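You operate a simulated robot arm through the tools that you are given. There is no shell and no other tool.

You are at the controls of a simulated two-armed robot. One attempt, no reset.

JOB
Jog the line, then run it at 10 m/min with 10 N tension.
Fine: sound the siren before it first moves; set the speed and tension knobs before GO; watch the speed display reach its value.

It is judged by the outcome, as a careful person would: the job done as asked, and still so three seconds after it is handed in. It fails if anything else is knocked over, pushed out of place, dropped, spilled or broken.

ROBOT AND FRAMES
Two 7-joint arms with three-finger grippers on one trunk that stands fixed in place. Base frame: the origin is at the foot of the trunk, x ahead of it, y to its left, z up. Readings come in mm, rad, newtons and seconds.
The left shoulder is at [70, 165, 1238], the right one opposite. With the tool pointing down near the work surface each hand reaches from about 360 to 880 mm from the base axis, measured 20 degrees to its own side. Payload 3.91 kg a hand.
Tool frame (each hand has its own): the origin (TCP) lies between the finger pads and is the grasp point; the fingertips stand 30 mm ahead of it; z points along the fingers, y is the line along which they close. Largest opening 116 mm; the body of the gripper starts 73 mm behind the TCP.
Orientation is that of the tool frame in the base frame, as a unit quaternion [w, x, y, z]. With the fingers straight down and closing along the base's y, the tool's x points along the base's -x, its y along +y and its z along -z.

CONTROLS
- The arms move only by the tool arm_command. It takes "left_targets", "right_targets" or both (then of equal length, played together; a hand with none holds still); each is one flat list of numbers, 7 for each row, row after row: the shift along the tool's x, y, z in mm, then the turn, a rotation vector about the tool's x, y, z in rad, then the finger opening in mm, from 0 to 116. In form: [x, y, z, wx, wy, wz, claw, x, y, z, wx, wy, wz, claw, ...]. A call has 1 to 20 rows; each row shifts and turns the commanded pose from where the row before left it, along the tool's axes as they then stand. Rows are played at 5 a second. More than 50 mm and 0.15 rad between two rows, or a gripper value outside its range, and nothing of the call is played. A pose out of reach is approached as far as the arm can. The call stops where the force on the tool passes 50 N (or 10 N more than at its start, if that is more) or the arm is blocked; 0.2 s more then pass. Each finger travels about 153 mm/s and halts on what it meets, pressing with about 41 N; the grip force reading is that of the motor and also rises with nothing between the fingers. The clock runs only during rows and for 0.2 s after the last one: add rows that do not move to give the fingers time. It gives the time, the measured TCP pose, the force on the tool (base axes), the opening and the grip force at its end, in the units of the frame above (readings bear some noise), with the torque about the TCP (base axes, N m) and any sound that the robot's microphone picked up.
- Cameras (640 x 400 px; columns grow to the right, rows downward): "scene" is now at [108.1, 64.4, 1553.5]; the picture's right is [0.73, -0.69, -0.00], its down [-0.42, -0.44, -0.79] and it looks along [0.54, 0.58, -0.61] (base axes); focal length 277 px, centre (320, 200). "left" rides on the left gripper at [75, 17, -88] in its tool frame; the picture's right is [-0.22, 0.97, 0.00], its down [-0.70, -0.16, -0.70] and it looks along [-0.68, -0.16, 0.71] (tool axes); focal length 247 px, centre (320, 200). "right" rides on the right gripper at [52, 56, -88] in its tool frame; the picture's right is [-0.73, 0.68, 0.00], its down [-0.49, -0.52, -0.70] and it looks along [-0.48, -0.51, 0.71] (tool axes); focal length 247 px, centre (320, 200). There is no depth. A picture from a camera that has moved, and an enlarged one, comes with that camera's place and axes in the base frame and with its lens.
- get_image(camera): a new picture of that camera. No time passes.
- move_column(by): slides the trunk up (or, below 0, down) by that many mm; the arms and the scene camera ride with it, the base frame stays. It gives what a move gives, with no picture.
- turn_head(pan, tilt): turns the head with the scene camera to pan (to the left, within 1.501 rad either way) and tilt (down, from -0.506 to 1.204), counted from straight ahead of the robot. It gives what a move gives.
- enlarge(camera, box): a new picture of the part [left, top, right, bottom] of that camera's present view, enlarged. No time passes.
- close_job(): hands the job in; it is judged then, once.

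Places have to be worked out from the pictures, the camera data and where the tool is seen. Open the grippers and draw the arms clear of the work before you hand the job in, unless the task says otherwise.

The tools are called after ">>>" by a JSON object that holds its "op" and its "data". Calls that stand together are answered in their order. arm_command: Moves the arms, as the interface text tells. Its arguments: {"type":"object","properties":{"left_targets":{"type":"array"},"right_targets":{"type":"array"}},"required":[]} The other tools are called the same way: move_column (by) slides the trunk up or down; turn_head (pan, tilt) turns the head that bears the scene camera; get_image (camera) takes a picture; enlarge (camera, box) takes an enlarged picture of a part of a camera's view; close_job () hands the job in.

At the start:

```text
time: 0.0
left_position: [442.0, 555.8, 1262.8]
left_orientation: [-0.001, 0.0, 1.0, 0.001]
left_ft_force: [-0.6, 0.4, 0.3]
left_wrist_torque: [0.0, 0.0, 0.0]
left_width: 115.9
left_finger_force: 0.0
right_position: [434.1, 3.4, 1212.2]
right_orientation: [0.0, 0.0, 1.0, 0.0]
right_ft_force: [0.5, -0.3, 0.4]
right_wrist_torque: [-0.02, 0.0, -0.02]
right_width: 116.0
right_finger_force: 0.0
trunk travel left (down, up): [-775.0, 65.0]
head pan, tilt: [0.815, 0.651]
```

scene: 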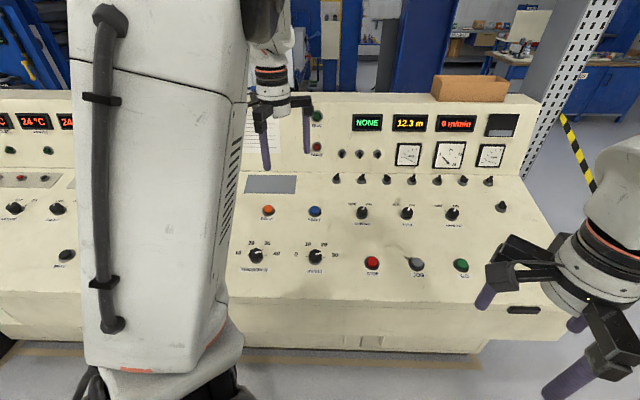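
right: 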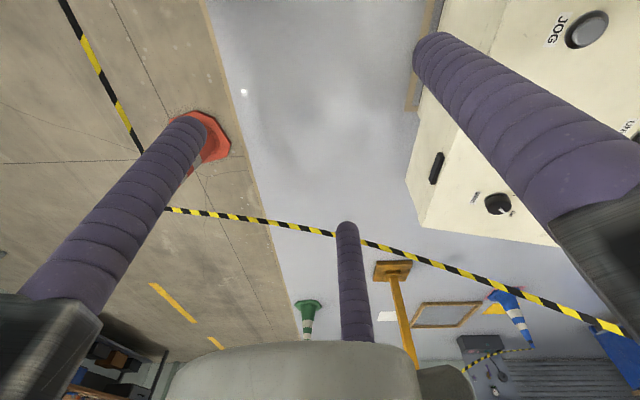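
left: 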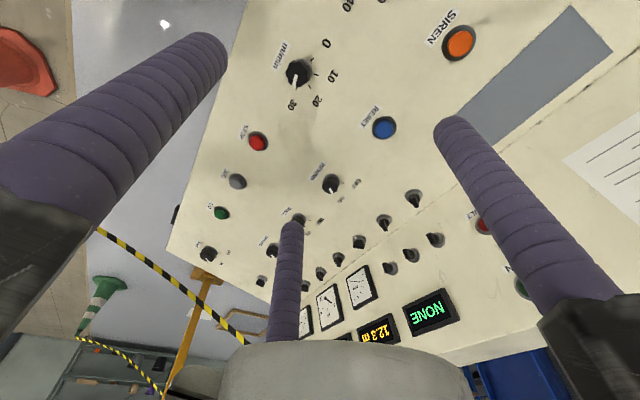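

The scene shows a control console with a siren button, reset, tension and speed knobs, and STOP/JOG/GO buttons. I'll enlarge parts to read the labels.

>>> {"op": "enlarge", "data": {"camera": "scene", "box": [220, 190, 380, 290]}}

>>> {"op": "enlarge", "data": {"camera": "scene", "box": [340, 190, 500, 290]}}

>>> {"op": "enlarge", "data": {"camera": "scene", "box": [300, 95, 540, 245]}}

>>> {"op": "enlarge", "data": {"camera": "left", "box": [180, 0, 500, 200]}}

>>> {"op": "enlarge", "data": {"camera": "left", "box": [180, 160, 500, 360]}}

```text
4.00 times, centred on (300, 240) of scene
camera zoom: at [108.1, 64.4, 1553.5], right [0.73, -0.69, 0.0], down [-0.42, -0.44, -0.79], along [0.54, 0.58, -0.61], focal length 1107 px, centre (400, 40)
```

zoom: 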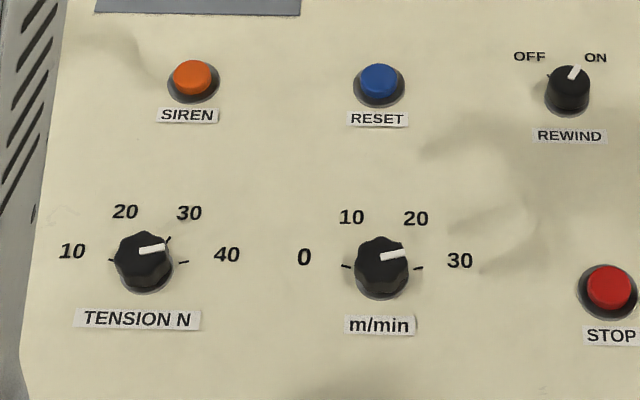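

```text
4.00 times, centred on (420, 240) of scene
camera zoom: at [108.1, 64.4, 1553.5], right [0.73, -0.69, 0.0], down [-0.42, -0.44, -0.79], along [0.54, 0.58, -0.61], focal length 1107 px, centre (-80, 40)
```

zoom: 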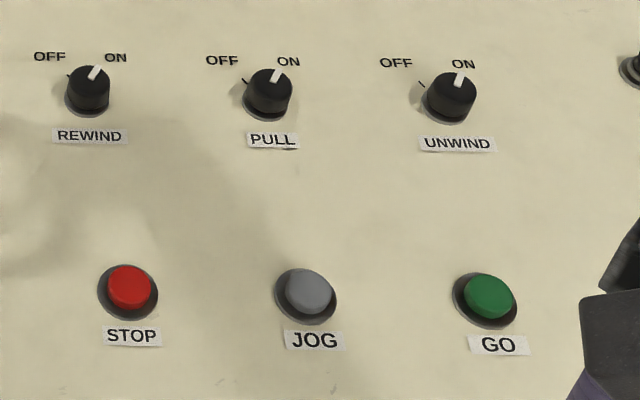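

```text
2.67 times, centred on (420, 170) of scene
camera zoom: at [108.1, 64.4, 1553.5], right [0.73, -0.69, 0.0], down [-0.42, -0.44, -0.79], along [0.54, 0.58, -0.61], focal length 738 px, centre (53, 280)
```

zoom: 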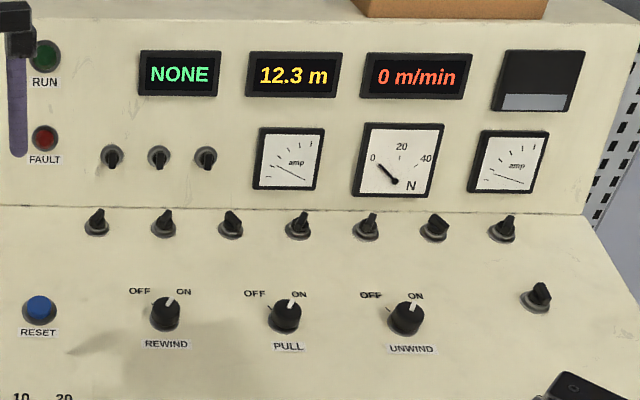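

```text
2.00 times, centred on (340, 100) of left
camera zoom: at [367.9, 572.6, 1352.8], right [0.22, 0.97, 0.0], down [0.7, -0.16, 0.7], along [0.68, -0.16, -0.71], focal length 494 px, centre (280, 400)
```

zoom: 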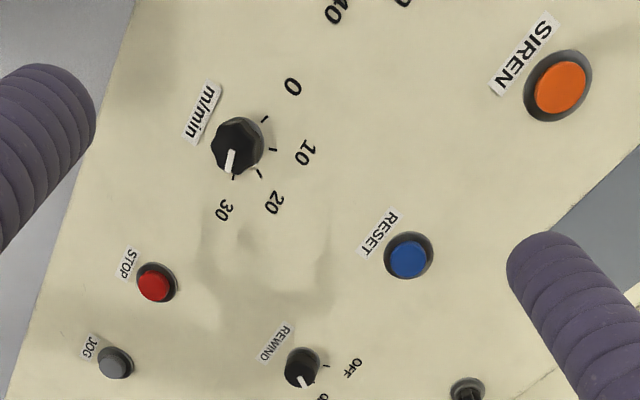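

```text
2.00 times, centred on (340, 260) of left
camera zoom: at [367.9, 572.6, 1352.8], right [0.22, 0.97, 0.0], down [0.7, -0.16, 0.7], along [0.68, -0.16, -0.71], focal length 494 px, centre (280, 80)
```

zoom: 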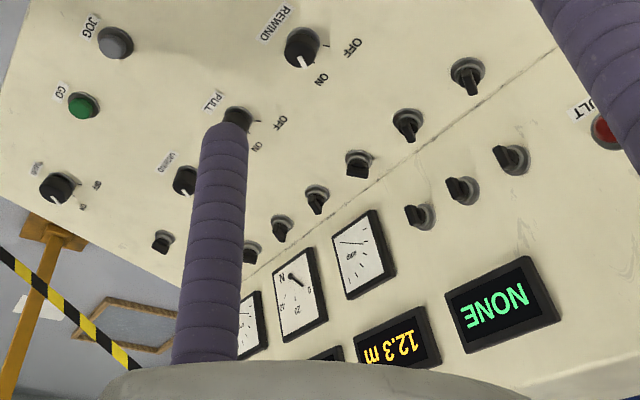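

The line switches appear to read ON and nothing is running. I'll look at the paper on the console, the side knobs and the neighbouring controls before touching anything.

>>> {"op": "enlarge", "data": {"camera": "left", "box": [480, 60, 640, 300]}}

>>> {"op": "enlarge", "data": {"camera": "scene", "box": [0, 90, 80, 300]}}

>>> {"op": "enlarge", "data": {"camera": "scene", "box": [460, 170, 560, 240]}}

>>> {"op": "enlarge", "data": {"camera": "scene", "box": [230, 90, 340, 200]}}

```text
1.67 times, centred on (560, 180) of left
camera zoom: at [367.9, 572.6, 1352.8], right [0.22, 0.97, 0.0], down [0.7, -0.16, 0.7], along [0.68, -0.16, -0.71], focal length 412 px, centre (-80, 233)
```

zoom: 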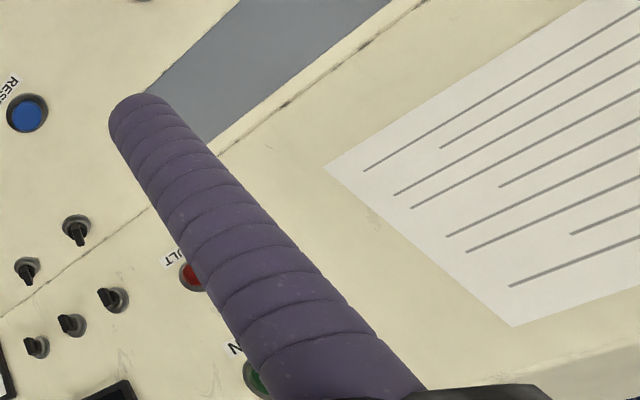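

```text
1.90 times, centred on (40, 195) of scene
camera zoom: at [108.1, 64.4, 1553.5], right [0.73, -0.69, 0.0], down [-0.42, -0.44, -0.79], along [0.54, 0.58, -0.61], focal length 527 px, centre (853, 210)
```

zoom: 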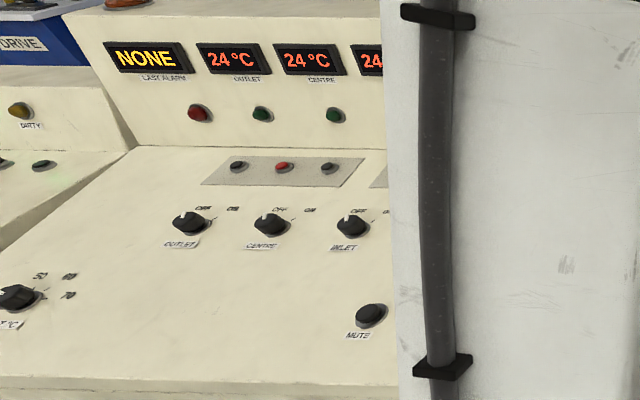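

```text
5.71 times, centred on (510, 205) of scene
camera zoom: at [108.1, 64.4, 1553.5], right [0.73, -0.69, 0.0], down [-0.42, -0.44, -0.79], along [0.54, 0.58, -0.61], focal length 1582 px, centre (-766, 171)
```

zoom: 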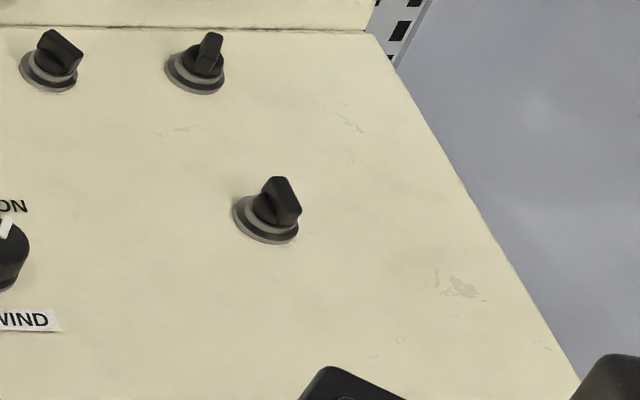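

```text
3.64 times, centred on (285, 145) of scene
camera zoom: at [108.1, 64.4, 1553.5], right [0.73, -0.69, 0.0], down [-0.42, -0.44, -0.79], along [0.54, 0.58, -0.61], focal length 1006 px, centre (447, 400)
```

zoom: 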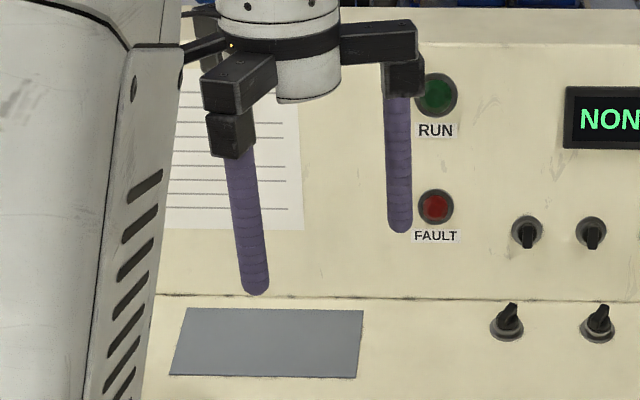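

All key controls are legible: SIREN about (505,757,917), speed knob about (505,503,870), tension knob about (372,645,868), with the console turned ~45° and its panel tilted ~17°. I'll move the right arm clear and turn and tilt the left hand square to the panel for a closer look.

>>> {"op": "arm_command", "data": {"left_targets": [0, 0, 0, 0, 0, -0.131, 116, 0, 0, 0, 0, 0, -0.131, 116, 0, 0, 0, 0, 0, -0.131, 116, 0, 0, 0, 0, 0, -0.131, 116, 0, 0, 0, 0, 0, -0.131, 116, 0, 0, 0, 0, 0, -0.131, 116, 0, 0, 0, 0, -0.145, 0, 116, 0, 0, 0, 0, -0.145, 0, 116], "right_targets": [0, -40, 0, 0, 0, 0, 116, 0, -40, 0, 0, 0, 0, 116, 0, -40, 0, 0, 0, 0, 116, 0, -40, 0, 0, 0, 0, 116, 0, -40, 0, 0, 0, 0, 116, 0, -40, 0, 0, 0, 0, 116, 0, 0, 0, 0, 0, 0, 116, 0, 0, 0, 0, 0, 0, 116]}}

```text
time: 1.8
left_position: [440.9, 555.4, 1265.9]
left_orientation: [0.136, -0.378, 0.914, 0.057]
left_ft_force: [-0.2, 0.1, 0.7]
left_wrist_torque: [0.04, 0.01, -0.03]
left_width: 116.3
left_finger_force: 0.1
right_position: [435.2, -237.9, 1214.3]
right_orientation: [0.0, 0.0, 1.0, 0.0]
right_ft_force: [-0.6, -0.4, -0.3]
right_wrist_torque: [0.01, 0.0, 0.02]
right_width: 116.0
right_finger_force: 0.0
trunk travel left (down, up): [-775.0, 65.0]
head pan, tilt: [0.815, 0.651]
```

Orientation is as intended (tool z = (0.205,0.207,-0.957)). Taking pictures from here.

>>> {"op": "get_image", "data": {"camera": "left"}}

>>> {"op": "get_image", "data": {"camera": "scene"}}

```text
taken
camera left: at [361.6, 497.7, 1329.2], right [-0.54, 0.84, 0.07], down [0.44, 0.21, 0.87], along [0.72, 0.5, -0.49], focal length 247 px, centre (320, 200)
```

left: 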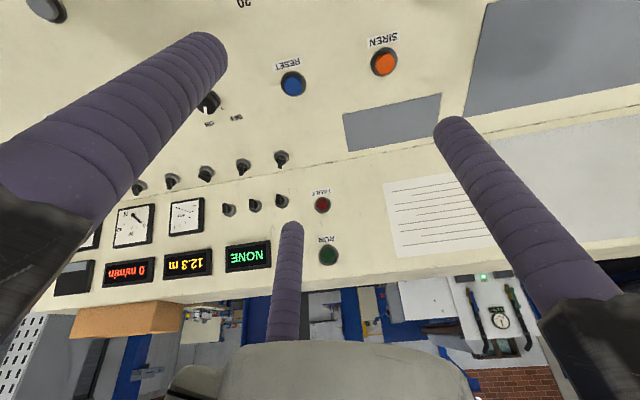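

```text
taken
camera scene: at [106.9, 62.5, 1553.7], right [0.73, -0.69, 0.0], down [-0.42, -0.44, -0.8], along [0.55, 0.58, -0.61], focal length 277 px, centre (320, 200)
```

scene: 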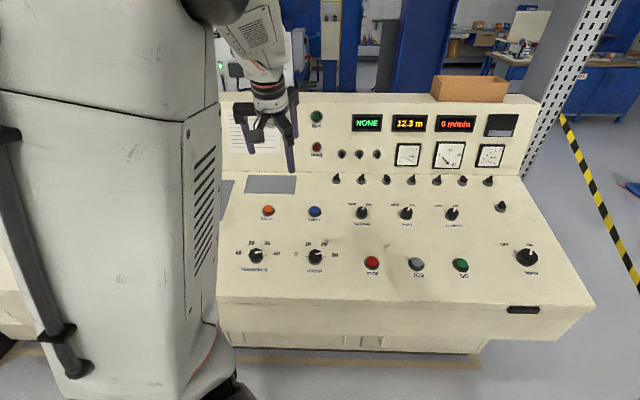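

Another knob lies at the far right. I'll read it, and move the left hand to hover over the speed knob for a close view.

>>> {"op": "enlarge", "data": {"camera": "scene", "box": [470, 225, 570, 290]}}

>>> {"op": "arm_command", "data": {"left_targets": [17.95, -13.7, 41.9, 0, 0, 0, 116, 17.95, -13.7, 41.9, 0, 0, 0, 116, 17.95, -13.7, 41.9, 0, 0, 0, 116, 17.95, -13.7, 41.9, 0, 0, 0, 116, 17.95, -13.7, 41.9, 0, 0, 0, 116, 17.95, -13.7, 41.9, 0, 0, 0, 116, 0, 0, 0, 0, 0, 0, 116]}}

>>> {"op": "get_image", "data": {"camera": "left"}}

>>> {"op": "get_image", "data": {"camera": "scene"}}

```text
6.15 times, centred on (520, 258) of scene
camera zoom: at [106.9, 62.5, 1553.7], right [0.73, -0.69, 0.0], down [-0.42, -0.44, -0.8], along [0.55, 0.58, -0.61], focal length 1703 px, centre (-911, -154)
```

zoom: 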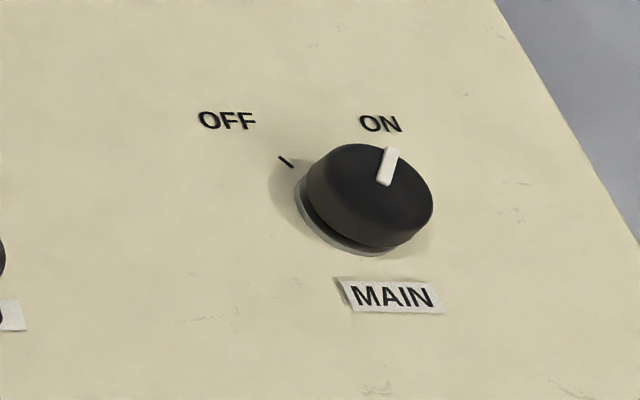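

```text
time: 3.4
left_position: [476.4, 478.2, 991.8]
left_orientation: [0.135, -0.379, 0.914, 0.056]
left_ft_force: [0.3, 0.8, 1.0]
left_wrist_torque: [-0.01, -0.03, 0.0]
left_width: 115.7
left_finger_force: 0.1
right_position: [433.8, -236.7, 1215.0]
right_orientation: [0.0, 0.0, 1.0, 0.0]
right_ft_force: [-0.3, 0.2, -0.2]
right_wrist_torque: [0.01, 0.02, -0.03]
right_width: 116.2
right_finger_force: 0.0
trunk travel left (down, up): [-775.0, 65.0]
head pan, tilt: [0.815, 0.651]
```

```text
taken
camera left: at [397.4, 422.0, 1054.1], right [-0.54, 0.84, 0.06], down [0.44, 0.22, 0.87], along [0.72, 0.5, -0.49], focal length 247 px, centre (320, 200)
```

left: 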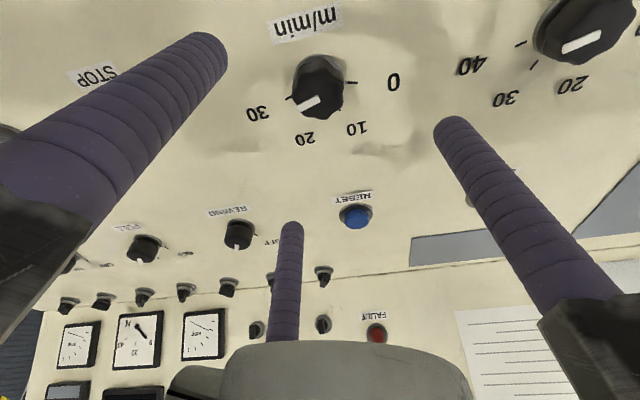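

```text
taken
camera scene: at [106.7, 64.0, 1553.7], right [0.73, -0.69, 0.0], down [-0.42, -0.44, -0.8], along [0.55, 0.58, -0.61], focal length 277 px, centre (320, 200)
```

scene: 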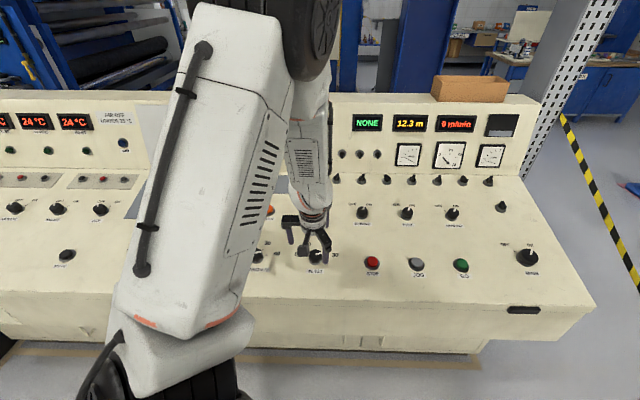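

The hand hovers above the speed knob. I'll zoom on the speed and tension knobs to read their pointers and scale ticks.

>>> {"op": "enlarge", "data": {"camera": "left", "box": [230, 0, 430, 160]}}

>>> {"op": "enlarge", "data": {"camera": "left", "box": [440, 0, 640, 120]}}

```text
2.50 times, centred on (330, 80) of left
camera zoom: at [397.4, 422.0, 1054.1], right [-0.54, 0.84, 0.06], down [0.44, 0.22, 0.87], along [0.72, 0.5, -0.49], focal length 617 px, centre (295, 500)
```

zoom: 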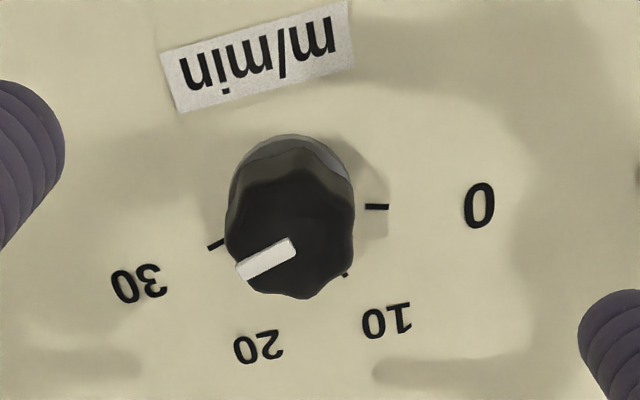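

```text
3.20 times, centred on (540, 60) of left
camera zoom: at [397.4, 422.0, 1054.1], right [-0.54, 0.84, 0.06], down [0.44, 0.22, 0.87], along [0.72, 0.5, -0.49], focal length 790 px, centre (-384, 648)
```

zoom: 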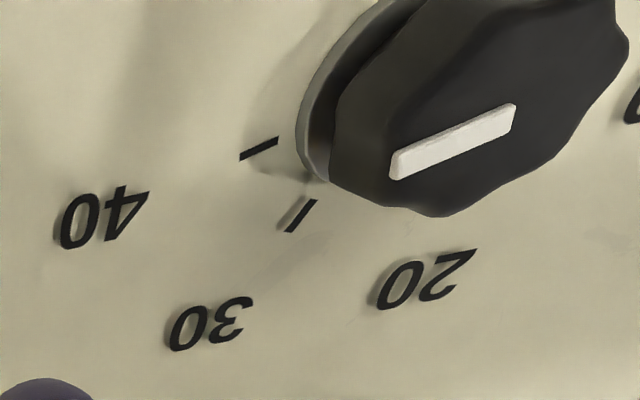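

The speed knob points at 30; ticks 0/10/20/30 sit at about -77°, -26°, +26°, +77°, with the knob almost exactly on the tool axis and the panel ~135 mm ahead of the TCP. I'll pre-rotate the hand +0.9 rad (so I can turn it counter-clockwise later), narrow the fingers and look again.

>>> {"op": "arm_command", "data": {"left_targets": [0, 0, 0, 0, 0, 0.15, 76, 0, 0, 0, 0, 0, 0.15, 76, 0, 0, 0, 0, 0, 0.15, 76, 0, 0, 0, 0, 0, 0.15, 76, 0, 0, 0, 0, 0, 0.15, 76, 0, 0, 0, 0, 0, 0.15, 76, 0, 0, 0, 0, 0, 0, 76, 0, 0, 0, 0, 0, 0, 76]}}

>>> {"op": "get_image", "data": {"camera": "left"}}

```text
time: 5.2
left_position: [478.2, 476.4, 992.4]
left_orientation: [0.097, 0.056, 0.988, 0.109]
left_ft_force: [-0.1, -0.6, 0.3]
left_wrist_torque: [-0.02, -0.03, 0.0]
left_width: 75.9
left_finger_force: 0.0
right_position: [436.2, -236.6, 1213.8]
right_orientation: [0.0, 0.0, 1.0, 0.0]
right_ft_force: [-0.8, 0.0, -0.9]
right_wrist_torque: [0.01, 0.0, 0.0]
right_width: 115.9
right_finger_force: 0.0
trunk travel left (down, up): [-775.0, 65.0]
head pan, tilt: [0.815, 0.651]
```

```text
taken
camera left: at [389.6, 484.7, 1067.8], right [0.31, 0.92, 0.26], down [0.52, -0.39, 0.76], along [0.8, -0.1, -0.6], focal length 247 px, centre (320, 200)
```

left: 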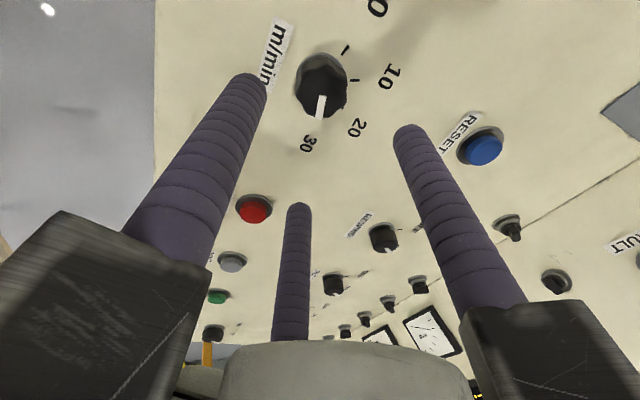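

A third purple rod shows in the hand camera between the fingers; I need to know what that is before descending. Zooming in on it, and on the knob.

>>> {"op": "enlarge", "data": {"camera": "left", "box": [200, 180, 420, 400]}}

>>> {"op": "enlarge", "data": {"camera": "left", "box": [230, 0, 430, 160]}}

>>> {"op": "enlarge", "data": {"camera": "scene", "box": [270, 190, 370, 290]}}

>>> {"op": "get_image", "data": {"camera": "right"}}

```text
1.82 times, centred on (310, 290) of left
camera zoom: at [389.6, 484.7, 1067.8], right [0.31, 0.92, 0.26], down [0.52, -0.39, 0.76], along [0.8, -0.1, -0.6], focal length 449 px, centre (338, 36)
```

zoom: 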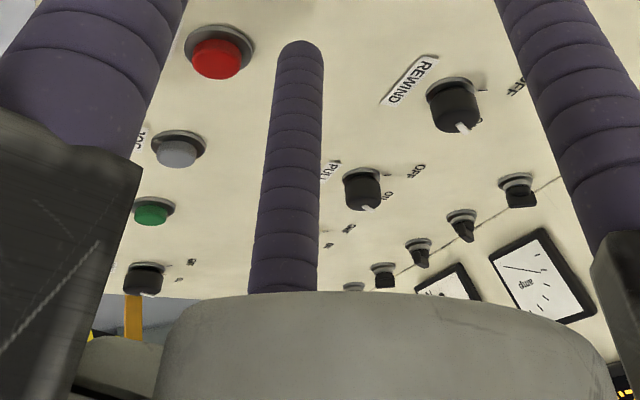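

```text
2.50 times, centred on (330, 80) of left
camera zoom: at [389.6, 484.7, 1067.8], right [0.31, 0.92, 0.26], down [0.52, -0.39, 0.76], along [0.8, -0.1, -0.6], focal length 617 px, centre (295, 500)
```

zoom: 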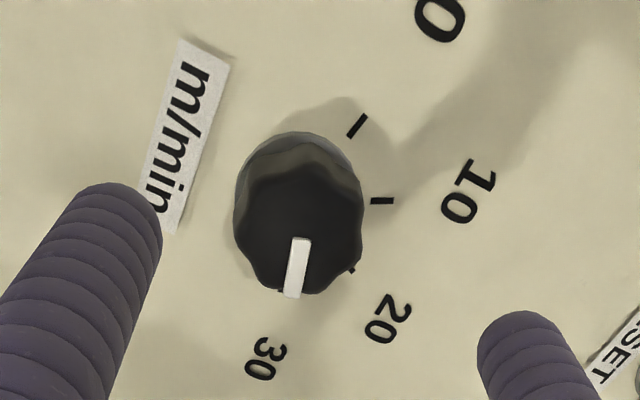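

```text
4.00 times, centred on (320, 240) of scene
camera zoom: at [107.9, 64.2, 1553.5], right [0.73, -0.69, 0.0], down [-0.42, -0.44, -0.8], along [0.54, 0.58, -0.61], focal length 1107 px, centre (320, 40)
```

zoom: 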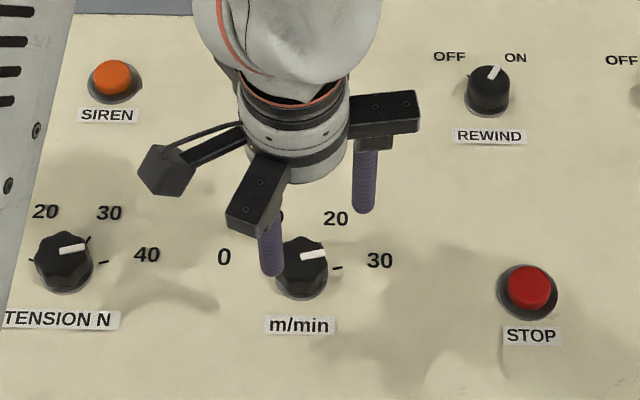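

```text
taken
camera right: at [383.8, -180.2, 1301.6], right [0.73, 0.68, 0.0], down [0.49, -0.52, 0.7], along [0.48, -0.51, -0.71], focal length 247 px, centre (320, 200)
```

right: 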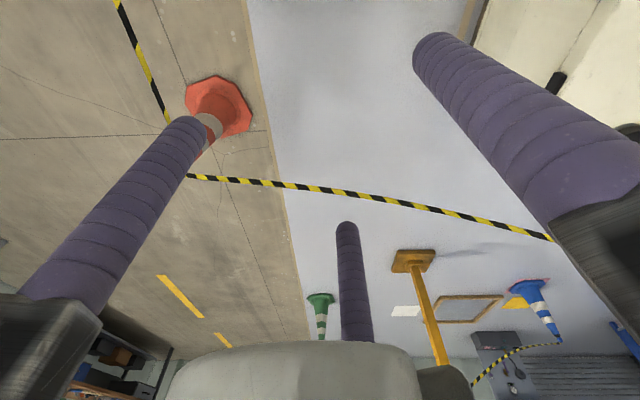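

The hand really has three fingers spaced around the TCP, which suits a round knob; the knob is centred within ~1 mm. I descend 94 mm along the tool axis and check.

>>> {"op": "arm_command", "data": {"left_targets": [0, 0, 24, 0, 0, 0, 76, 0, 0, 24, 0, 0, 0, 76, 0, 0, 24, 0, 0, 0, 76, 0, 0, 22, 0, 0, 0, 76, 0, 0, 0, 0, 0, 0, 76]}}

>>> {"op": "get_image", "data": {"camera": "left"}}

>>> {"op": "enlarge", "data": {"camera": "scene", "box": [270, 190, 370, 290]}}

```text
time: 6.4
left_position: [496.6, 496.8, 903.1]
left_orientation: [0.097, 0.055, 0.988, 0.109]
left_ft_force: [-0.3, 0.3, 0.2]
left_wrist_torque: [0.02, 0.01, 0.03]
left_width: 76.0
left_finger_force: 0.2
right_position: [434.9, -237.0, 1214.5]
right_orientation: [0.0, 0.0, 1.0, 0.0]
right_ft_force: [0.3, 0.5, -0.3]
right_wrist_torque: [0.04, -0.04, 0.06]
right_width: 116.0
right_finger_force: 0.0
trunk travel left (down, up): [-775.0, 65.0]
head pan, tilt: [0.815, 0.651]
```

```text
taken
camera left: at [408.7, 505.2, 978.0], right [0.31, 0.92, 0.26], down [0.52, -0.39, 0.76], along [0.8, -0.1, -0.6], focal length 247 px, centre (320, 200)
```

left: 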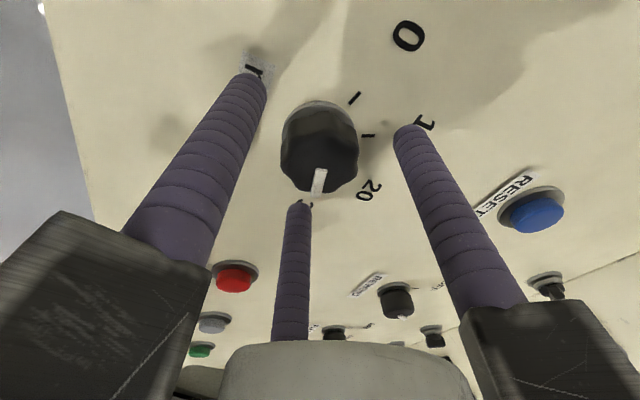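

```text
4.00 times, centred on (320, 240) of scene
camera zoom: at [107.3, 63.9, 1553.6], right [0.73, -0.69, 0.0], down [-0.42, -0.44, -0.8], along [0.55, 0.58, -0.61], focal length 1107 px, centre (320, 40)
```

zoom: 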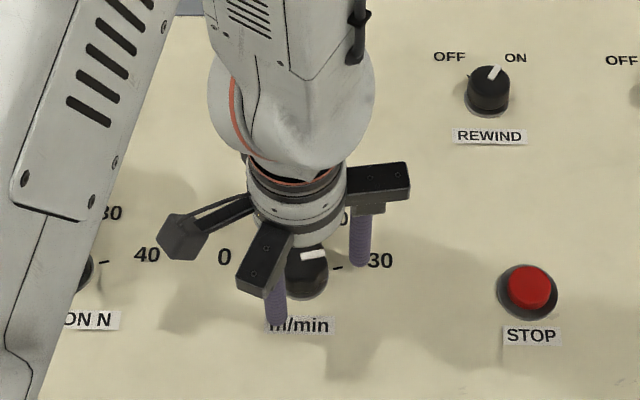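

The fingers surround the speed knob with tips just above the panel and no contact force. Now I close on the knob.

>>> {"op": "arm_command", "data": {"left_targets": [0, 0, 0, 0, 0, 0, 50, 0, 0, 0, 0, 0, 0, 25, 0, 0, 0, 0, 0, 0, 25, 0, 0, 0, 0, 0, 0, 25]}}

>>> {"op": "get_image", "data": {"camera": "left"}}

```text
time: 7.4
left_position: [497.2, 498.1, 903.1]
left_orientation: [0.096, 0.057, 0.988, 0.108]
left_ft_force: [1.0, 3.6, 0.1]
left_wrist_torque: [0.06, 0.14, 0.05]
left_width: 41.5
left_finger_force: 44.8
right_position: [435.8, -237.5, 1213.4]
right_orientation: [0.0, 0.0, 1.0, 0.001]
right_ft_force: [0.5, -0.1, 0.4]
right_wrist_torque: [-0.02, -0.01, 0.0]
right_width: 116.1
right_finger_force: 0.1
trunk travel left (down, up): [-775.0, 65.0]
head pan, tilt: [0.815, 0.651]
```

```text
taken
camera left: at [409.3, 506.1, 977.6], right [0.31, 0.92, 0.26], down [0.52, -0.39, 0.76], along [0.8, -0.1, -0.6], focal length 247 px, centre (320, 200)
```

left: 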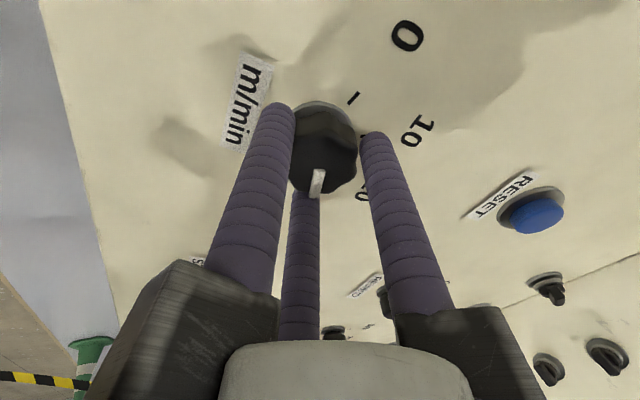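

Gripped at 41.5 mm. Turning counter-clockwise in small steps, first 1.2 rad.

>>> {"op": "arm_command", "data": {"left_targets": [0, 0, 0, 0, 0, -0.12, 25, 0, 0, 0, 0, 0, -0.12, 25, 0, 0, 0, 0, 0, -0.12, 25, 0, 0, 0, 0, 0, -0.12, 25, 0, 0, 0, 0, 0, -0.12, 25, 0, 0, 0, 0, 0, -0.12, 25, 0, 0, 0, 0, 0, -0.12, 25, 0, 0, 0, 0, 0, -0.12, 25, 0, 0, 0, 0, 0, -0.12, 25, 0, 0, 0, 0, 0, -0.12, 25, 0, 0, 0, 0, 0, 0, 25]}}

>>> {"op": "get_image", "data": {"camera": "left"}}

```text
time: 9.8
left_position: [497.2, 498.7, 902.0]
left_orientation: [0.14, -0.513, 0.846, 0.035]
left_ft_force: [4.9, 22.8, 9.8]
left_wrist_torque: [0.76, 0.49, 0.2]
left_width: 41.4
left_finger_force: 44.8
right_position: [436.1, -234.3, 1213.9]
right_orientation: [0.0, -0.001, 1.0, -0.001]
right_ft_force: [0.2, -0.6, 1.0]
right_wrist_torque: [0.01, 0.01, -0.01]
right_width: 116.0
right_finger_force: 0.0
trunk travel left (down, up): [-775.0, 65.0]
head pan, tilt: [0.815, 0.651]
```

```text
taken
camera left: at [433.1, 423.3, 965.1], right [-0.76, 0.65, -0.02], down [0.3, 0.38, 0.88], along [0.58, 0.66, -0.48], focal length 247 px, centre (320, 200)
```

left: 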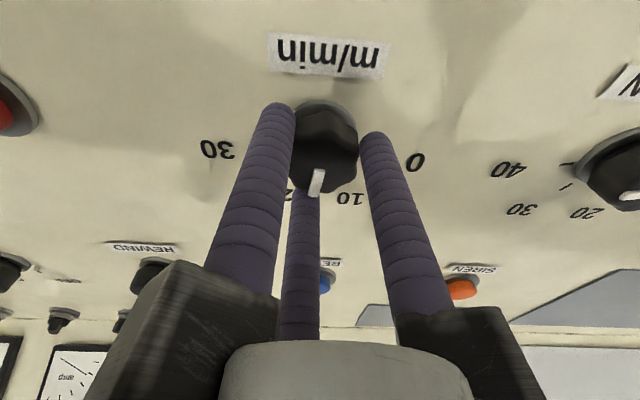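

The knob follows the hand, and the pointer is now near 20; a side load of ~23 N has built up, so I shift ~2 mm to relieve it and continue turning 0.55 rad.

>>> {"op": "arm_command", "data": {"left_targets": [-1.7, 0.9, 0, 0, 0, 0, 25, 0, 0, 0, 0, 0, -0.11, 25, 0, 0, 0, 0, 0, -0.11, 25, 0, 0, 0, 0, 0, -0.11, 25, 0, 0, 0, 0, 0, -0.11, 25, 0, 0, 0, 0, 0, -0.11, 25, 0, 0, 0, 0, 0, 0, 25]}}

>>> {"op": "get_image", "data": {"camera": "left"}}

```text
time: 11.4
left_position: [498.6, 497.3, 903.0]
left_orientation: [-0.145, 0.723, -0.675, 0.005]
left_ft_force: [4.9, 10.8, 1.7]
left_wrist_torque: [0.01, 0.42, 0.12]
left_width: 41.5
left_finger_force: 44.5
right_position: [435.5, -236.0, 1213.8]
right_orientation: [-0.001, 0.0, 1.0, -0.001]
right_ft_force: [0.0, -0.3, 0.1]
right_wrist_torque: [0.01, -0.03, 0.0]
right_width: 115.9
right_finger_force: 0.0
trunk travel left (down, up): [-775.0, 65.0]
head pan, tilt: [0.815, 0.651]
```

```text
taken
camera left: at [470.3, 405.6, 969.4], right [-0.97, 0.17, -0.17], down [-0.05, 0.55, 0.84], along [0.24, 0.82, -0.52], focal length 247 px, centre (320, 200)
```

left: 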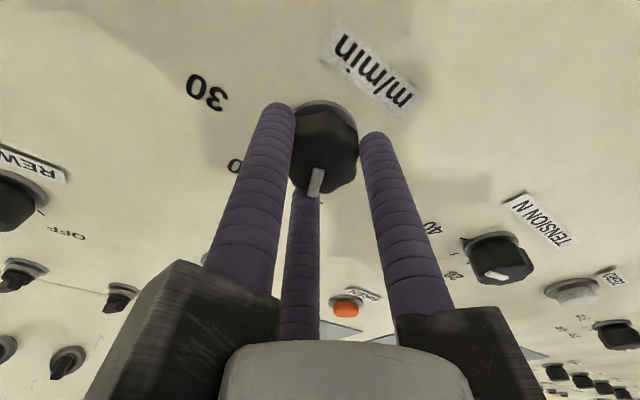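

Turned ~1.75 rad; now I open, back off along the tool axis, and rotate back square to the panel to read the pointer.

>>> {"op": "arm_command", "data": {"left_targets": [0, 0, 0, 0, 0, 0, 76, 0, 0, 0, 0, 0, 0, 76, 0, 0, -30, 0, 0, 0, 76, 0, 0, -40, 0, 0, 0, 76, 0, 0, -40, 0, 0, 0, 76, 0, 0, 0, 0, 0, 0.142, 76, 0, 0, 0, 0, 0, 0.142, 76, 0, 0, 0, 0, 0, 0.142, 76, 0, 0, 0, 0, 0, 0.142, 76, 0, 0, 0, 0, 0, 0.142, 76, 0, 0, 0, 0, 0, 0.142, 76, 0, 0, 0, 0, 0, 0, 76]}}

>>> {"op": "enlarge", "data": {"camera": "left", "box": [220, 0, 440, 160]}}

>>> {"op": "get_image", "data": {"camera": "left"}}

>>> {"op": "enlarge", "data": {"camera": "scene", "box": [220, 190, 380, 290]}}

```text
time: 14.0
left_position: [474.4, 474.7, 1008.7]
left_orientation: [0.134, -0.377, 0.915, 0.056]
left_ft_force: [-0.4, -0.4, 0.7]
left_wrist_torque: [-0.02, -0.02, 0.0]
left_width: 76.0
left_finger_force: 0.1
right_position: [434.7, -237.6, 1213.2]
right_orientation: [-0.001, -0.001, 1.0, 0.0]
right_ft_force: [0.2, -0.4, -1.1]
right_wrist_torque: [0.0, 0.02, 0.02]
right_width: 116.2
right_finger_force: 0.1
trunk travel left (down, up): [-775.0, 65.0]
head pan, tilt: [0.815, 0.651]
```

```text
2.50 times, centred on (330, 80) of left
camera zoom: at [395.0, 418.7, 1071.2], right [-0.54, 0.84, 0.07], down [0.44, 0.21, 0.87], along [0.72, 0.5, -0.49], focal length 617 px, centre (295, 500)
```

zoom: 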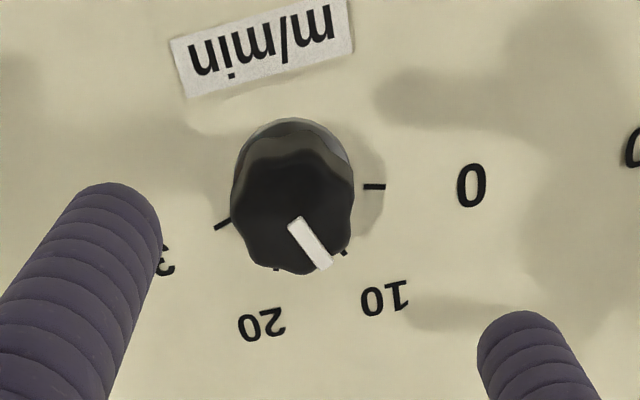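

```text
taken
camera left: at [395.0, 418.7, 1071.2], right [-0.54, 0.84, 0.07], down [0.44, 0.21, 0.87], along [0.72, 0.5, -0.49], focal length 247 px, centre (320, 200)
```

left: 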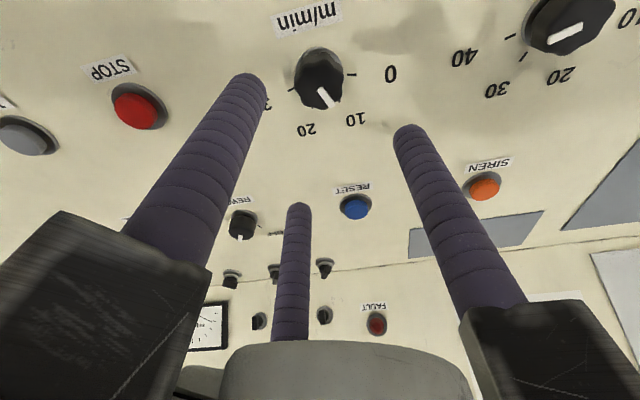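

```text
4.00 times, centred on (300, 240) of scene
camera zoom: at [108.3, 64.4, 1553.5], right [0.73, -0.69, 0.0], down [-0.42, -0.44, -0.79], along [0.54, 0.58, -0.61], focal length 1107 px, centre (400, 40)
```

zoom: 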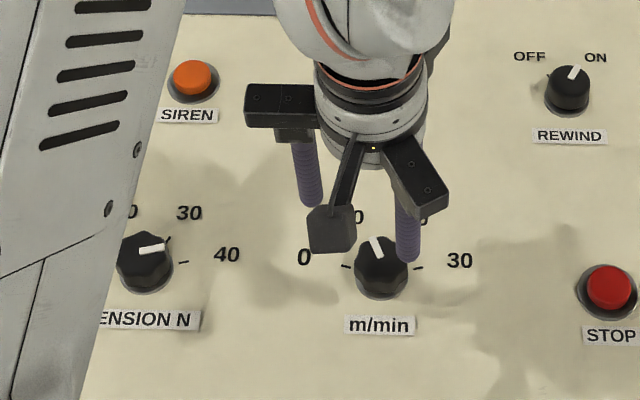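

The pointer sits at about -22°, tick 10 at about -26.5°, so it reads roughly 10.8. I re-grip, turn another 0.08 rad counter-clockwise, release, retreat and look again.

>>> {"op": "arm_command", "data": {"left_targets": [0, 0, 22, 0, 0, 0, 76, 0, 0, 22, 0, 0, 0, 76, 0, 0, 22, 0, 0, 0, 76, 0, 0, 22, 0, 0, 0, 76, 0, 0, 22, 0, 0, 0, 76, 0, 0, 0, 0, 0, 0, 50, 0, 0, 0, 0, 0, 0, 25, 0, 0, 0, 0, 0, 0, 25, 0, 0, 0, 0, 0, -0.04, 25, 0, 0, 0, 0, 0, -0.04, 25, 0, 0, 0, 0, 0, 0, 25, 0, 0, 0, 0, 0, 0, 76, 0, 0, 0, 0, 0, 0, 76, 0, 0, -35, 0, 0, 0, 76, 0, 0, -35, 0, 0, 0, 76, 0, 0, -40, 0, 0, 0, 76, 0, 0, 0, 0, 0, 0.08, 76]}}

>>> {"op": "enlarge", "data": {"camera": "left", "box": [260, 30, 380, 130]}}

```text
time: 17.6
left_position: [474.8, 475.1, 1007.2]
left_orientation: [0.133, -0.378, 0.914, 0.056]
left_ft_force: [0.2, -1.1, 0.0]
left_wrist_torque: [-0.05, -0.01, 0.0]
left_width: 76.0
left_finger_force: 0.1
right_position: [435.4, -237.7, 1214.2]
right_orientation: [-0.001, 0.0, 1.0, 0.001]
right_ft_force: [-0.8, 0.1, 0.5]
right_wrist_torque: [-0.04, 0.03, -0.02]
right_width: 116.2
right_finger_force: 0.1
trunk travel left (down, up): [-775.0, 65.0]
head pan, tilt: [0.815, 0.651]
```

```text
4.00 times, centred on (320, 80) of left
camera zoom: at [394.7, 417.3, 1070.9], right [-0.54, 0.84, 0.07], down [0.44, 0.22, 0.87], along [0.72, 0.5, -0.49], focal length 988 px, centre (320, 680)
```

zoom: 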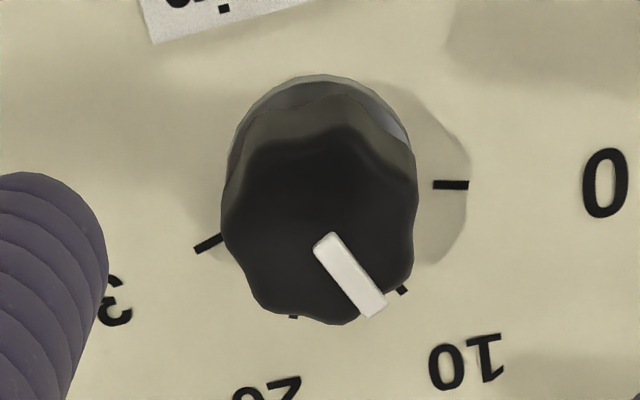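

Refined ticks come out at about ±75° and ±25° and the pointer at about -24°, so it is close to 10. A second estimate from the scene camera at high zoom will check it.

>>> {"op": "enlarge", "data": {"camera": "scene", "box": [290, 235, 346, 270]}}

>>> {"op": "enlarge", "data": {"camera": "left", "box": [295, 40, 355, 110]}}

```text
11.43 times, centred on (318, 252) of scene
camera zoom: at [108.6, 65.1, 1553.4], right [0.73, -0.69, 0.0], down [-0.42, -0.44, -0.79], along [0.54, 0.58, -0.61], focal length 3163 px, centre (343, -400)
```

zoom: 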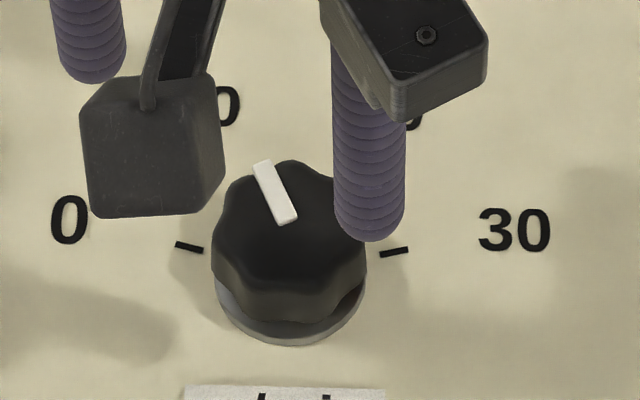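

```text
5.71 times, centred on (325, 75) of left
camera zoom: at [394.7, 417.3, 1070.9], right [-0.54, 0.84, 0.07], down [0.44, 0.22, 0.87], along [0.72, 0.5, -0.49], focal length 1411 px, centre (291, 914)
```

zoom: 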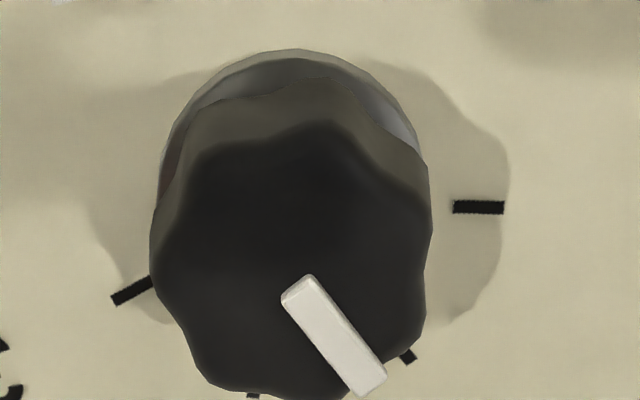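

The grip seems to index on the knob's eight lobes, so the pointer ended ~2.5° short of tick 10 (≈10.4). I repeat the grip, turning to -0.125 rad this time.

>>> {"op": "arm_command", "data": {"left_targets": [0, 0, 22, 0, 0, -0.04, 76, 0, 0, 22, 0, 0, -0.04, 76, 0, 0, 22, 0, 0, 0, 76, 0, 0, 22, 0, 0, 0, 76, 0, 0, 21, 0, 0, 0, 76, 0, 0, 0, 0, 0, 0, 50, 0, 0, 0, 0, 0, 0, 25, 0, 0, 0, 0, 0, 0, 25, 0, 0, 0, 0, 0, -0.022, 25, 0, 0, 0, 0, 0, -0.023, 25, 0, 0, 0, 0, 0, 0, 25, 0, 0, 0, 0, 0, 0, 76, 0, 0, 0, 0, 0, 0, 76, 0, 0, -35, 0, 0, 0, 76, 0, 0, -35, 0, 0, 0, 76, 0, 0, -39, 0, 0, 0, 76, 0, 0, 0, 0, 0, 0.125, 76, 0, 0, 0, 0, 0, 0, 76]}}

>>> {"op": "enlarge", "data": {"camera": "left", "box": [260, 30, 380, 130]}}

>>> {"op": "enlarge", "data": {"camera": "scene", "box": [290, 235, 346, 270]}}

```text
time: 21.4
left_position: [476.7, 471.4, 1006.3]
left_orientation: [0.134, -0.378, 0.915, 0.056]
left_ft_force: [0.3, -0.3, -0.1]
left_wrist_torque: [-0.02, 0.03, -0.03]
left_width: 76.1
left_finger_force: 0.1
right_position: [436.1, -237.3, 1213.6]
right_orientation: [-0.001, 0.0, 1.0, 0.0]
right_ft_force: [0.2, -0.1, -0.3]
right_wrist_torque: [0.03, -0.01, -0.01]
right_width: 115.9
right_finger_force: 0.1
trunk travel left (down, up): [-775.0, 65.0]
head pan, tilt: [0.815, 0.651]
```

```text
4.00 times, centred on (320, 80) of left
camera zoom: at [396.6, 416.1, 1070.0], right [-0.54, 0.84, 0.07], down [0.44, 0.22, 0.87], along [0.72, 0.5, -0.49], focal length 988 px, centre (320, 680)
```

zoom: 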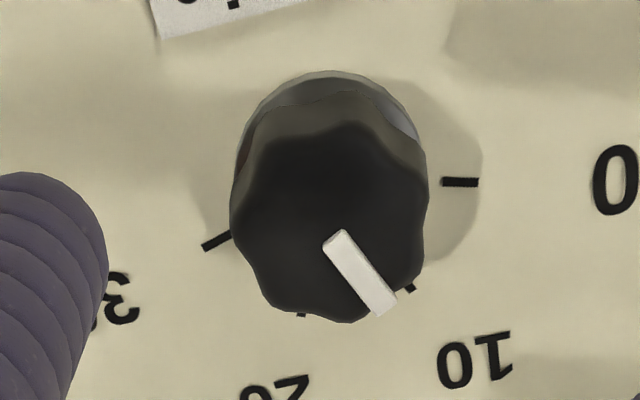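

```text
11.43 times, centred on (318, 252) of scene
camera zoom: at [108.3, 64.4, 1553.5], right [0.73, -0.69, 0.0], down [-0.42, -0.44, -0.79], along [0.54, 0.58, -0.61], focal length 3163 px, centre (343, -400)
```

zoom: 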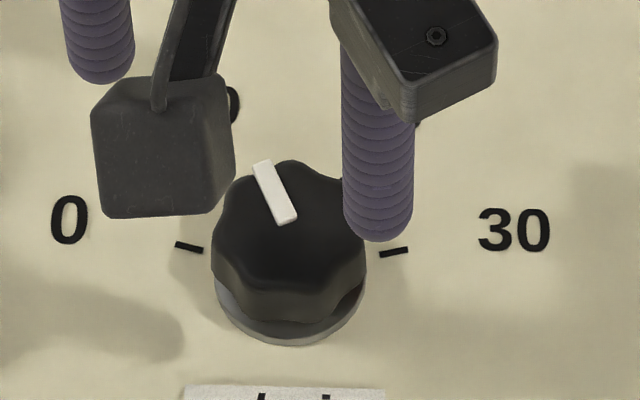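

The pointer is unchanged despite the extra turn, so the knob evidently clicks back into a detent at 10 (100° from its 30 position). On to the tension knob, ~191 mm to the console's left of it: I slide the hand there and look.

>>> {"op": "arm_command", "data": {"left_targets": [0, 48.5, 0, 0, 0, 0, 76, 0, 48.5, 0, 0, 0, 0, 76, 0, 48.5, 0, 0, 0, 0, 76, 0, 48.5, 0, 0, 0, 0, 76, 0, 0, 0, 0, 0, 0, 76]}}

>>> {"op": "get_image", "data": {"camera": "left"}}

>>> {"op": "enlarge", "data": {"camera": "left", "box": [230, 0, 430, 160]}}

```text
time: 22.6
left_position: [339.5, 613.3, 1006.7]
left_orientation: [0.134, -0.378, 0.914, 0.057]
left_ft_force: [0.9, 0.4, -0.2]
left_wrist_torque: [0.01, -0.01, 0.01]
left_width: 75.8
left_finger_force: 0.0
right_position: [435.8, -237.9, 1213.1]
right_orientation: [-0.001, 0.0, 1.0, 0.001]
right_ft_force: [-0.1, -0.8, -0.1]
right_wrist_torque: [0.01, 0.03, 0.02]
right_width: 115.8
right_finger_force: 0.2
trunk travel left (down, up): [-775.0, 65.0]
head pan, tilt: [0.815, 0.651]
```

```text
taken
camera left: at [259.9, 556.0, 1070.6], right [-0.54, 0.84, 0.07], down [0.44, 0.22, 0.87], along [0.72, 0.5, -0.49], focal length 247 px, centre (320, 200)
```

left: 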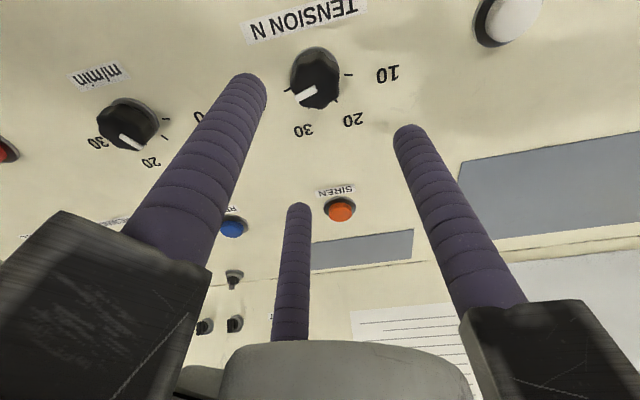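

```text
2.50 times, centred on (330, 80) of left
camera zoom: at [259.9, 556.0, 1070.6], right [-0.54, 0.84, 0.07], down [0.44, 0.22, 0.87], along [0.72, 0.5, -0.49], focal length 617 px, centre (295, 500)
```

zoom: 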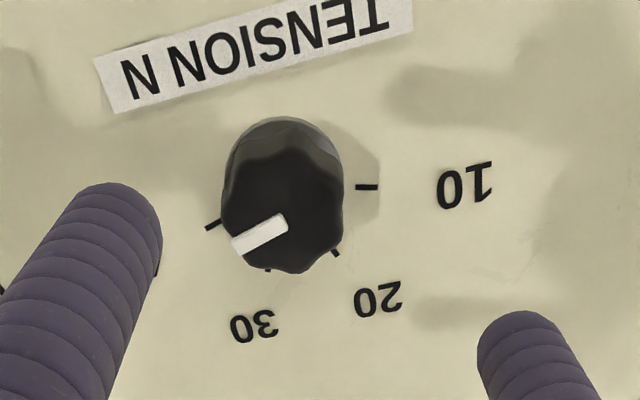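

The tension knob points at 40; it needs 150° counter-clockwise to 10. I correct 3.4 mm sideways, pre-rotate +0.9 rad, descend and grip.

>>> {"op": "arm_command", "data": {"left_targets": [0, -3.4, 0, 0, 0, 0.15, 76, 0, 0, 0, 0, 0, 0.15, 76, 0, 0, 0, 0, 0, 0.15, 76, 0, 0, 0, 0, 0, 0.15, 76, 0, 0, 0, 0, 0, 0.15, 76, 0, 0, 0, 0, 0, 0.15, 76, 0, 0, 22, 0, 0, 0, 76, 0, 0, 22, 0, 0, 0, 76, 0, 0, 22, 0, 0, 0, 76, 0, 0, 22, 0, 0, 0, 76, 0, 0, 20, 0, 0, 0, 76, 0, 0, 0, 0, 0, 0, 76]}}

>>> {"op": "get_image", "data": {"camera": "left"}}

```text
time: 25.2
left_position: [361.3, 633.0, 904.9]
left_orientation: [0.097, 0.057, 0.988, 0.109]
left_ft_force: [-0.3, -0.7, -0.9]
left_wrist_torque: [0.02, -0.04, 0.0]
left_width: 75.8
left_finger_force: 0.1
right_position: [435.5, -237.3, 1214.8]
right_orientation: [-0.001, 0.0, 1.0, 0.001]
right_ft_force: [-0.5, 0.9, 0.0]
right_wrist_torque: [0.04, 0.0, -0.02]
right_width: 115.8
right_finger_force: 0.0
trunk travel left (down, up): [-775.0, 65.0]
head pan, tilt: [0.815, 0.651]
```

```text
taken
camera left: at [272.3, 641.0, 980.3], right [0.31, 0.92, 0.26], down [0.52, -0.39, 0.76], along [0.8, -0.1, -0.6], focal length 247 px, centre (320, 200)
```

left: 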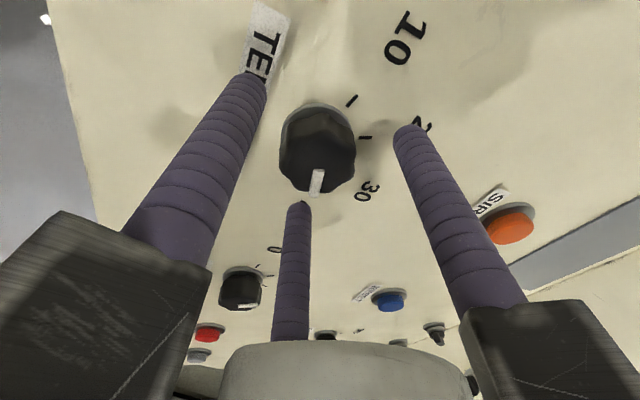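

Same picture as at the speed knob, well centred and no force. Now close and turn 1.2 rad counter-clockwise.

>>> {"op": "arm_command", "data": {"left_targets": [0, 0, 0, 0, 0, 0, 50, 0, 0, 0, 0, 0, 0, 25, 0, 0, 0, 0, 0, 0, 25, 0, 0, 0, 0, 0, 0, 25, 0, 0, 0, 0, 0, -0.12, 25, 0, 0, 0, 0, 0, -0.12, 25, 0, 0, 0, 0, 0, -0.12, 25, 0, 0, 0, 0, 0, -0.12, 25, 0, 0, 0, 0, 0, -0.12, 25, 0, 0, 0, 0, 0, -0.12, 25, 0, 0, 0, 0, 0, -0.12, 25, 0, 0, 0, 0, 0, -0.12, 25, 0, 0, 0, 0, 0, -0.12, 25, 0, 0, 0, 0, 0, -0.12, 25, 0, 0, 0, 0, 0, 0, 25]}}

>>> {"op": "get_image", "data": {"camera": "left"}}

```text
time: 28.4
left_position: [363.7, 631.9, 904.6]
left_orientation: [0.14, -0.512, 0.846, 0.036]
left_ft_force: [9.4, -1.0, -8.0]
left_wrist_torque: [0.13, 0.51, 0.09]
left_width: 41.0
left_finger_force: 45.3
right_position: [436.8, -235.7, 1213.7]
right_orientation: [-0.001, 0.0, 1.0, 0.0]
right_ft_force: [0.7, 0.3, -0.9]
right_wrist_torque: [0.03, -0.01, 0.0]
right_width: 116.0
right_finger_force: 0.1
trunk travel left (down, up): [-775.0, 65.0]
head pan, tilt: [0.815, 0.651]
```

```text
taken
camera left: at [298.3, 557.5, 967.5], right [-0.76, 0.65, -0.02], down [0.3, 0.38, 0.87], along [0.58, 0.66, -0.48], focal length 247 px, centre (320, 200)
```

left: 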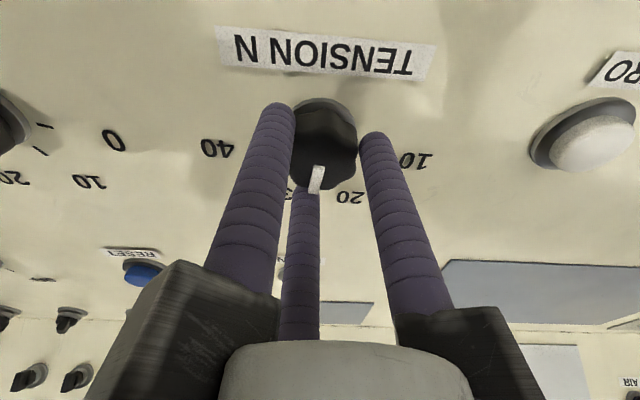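

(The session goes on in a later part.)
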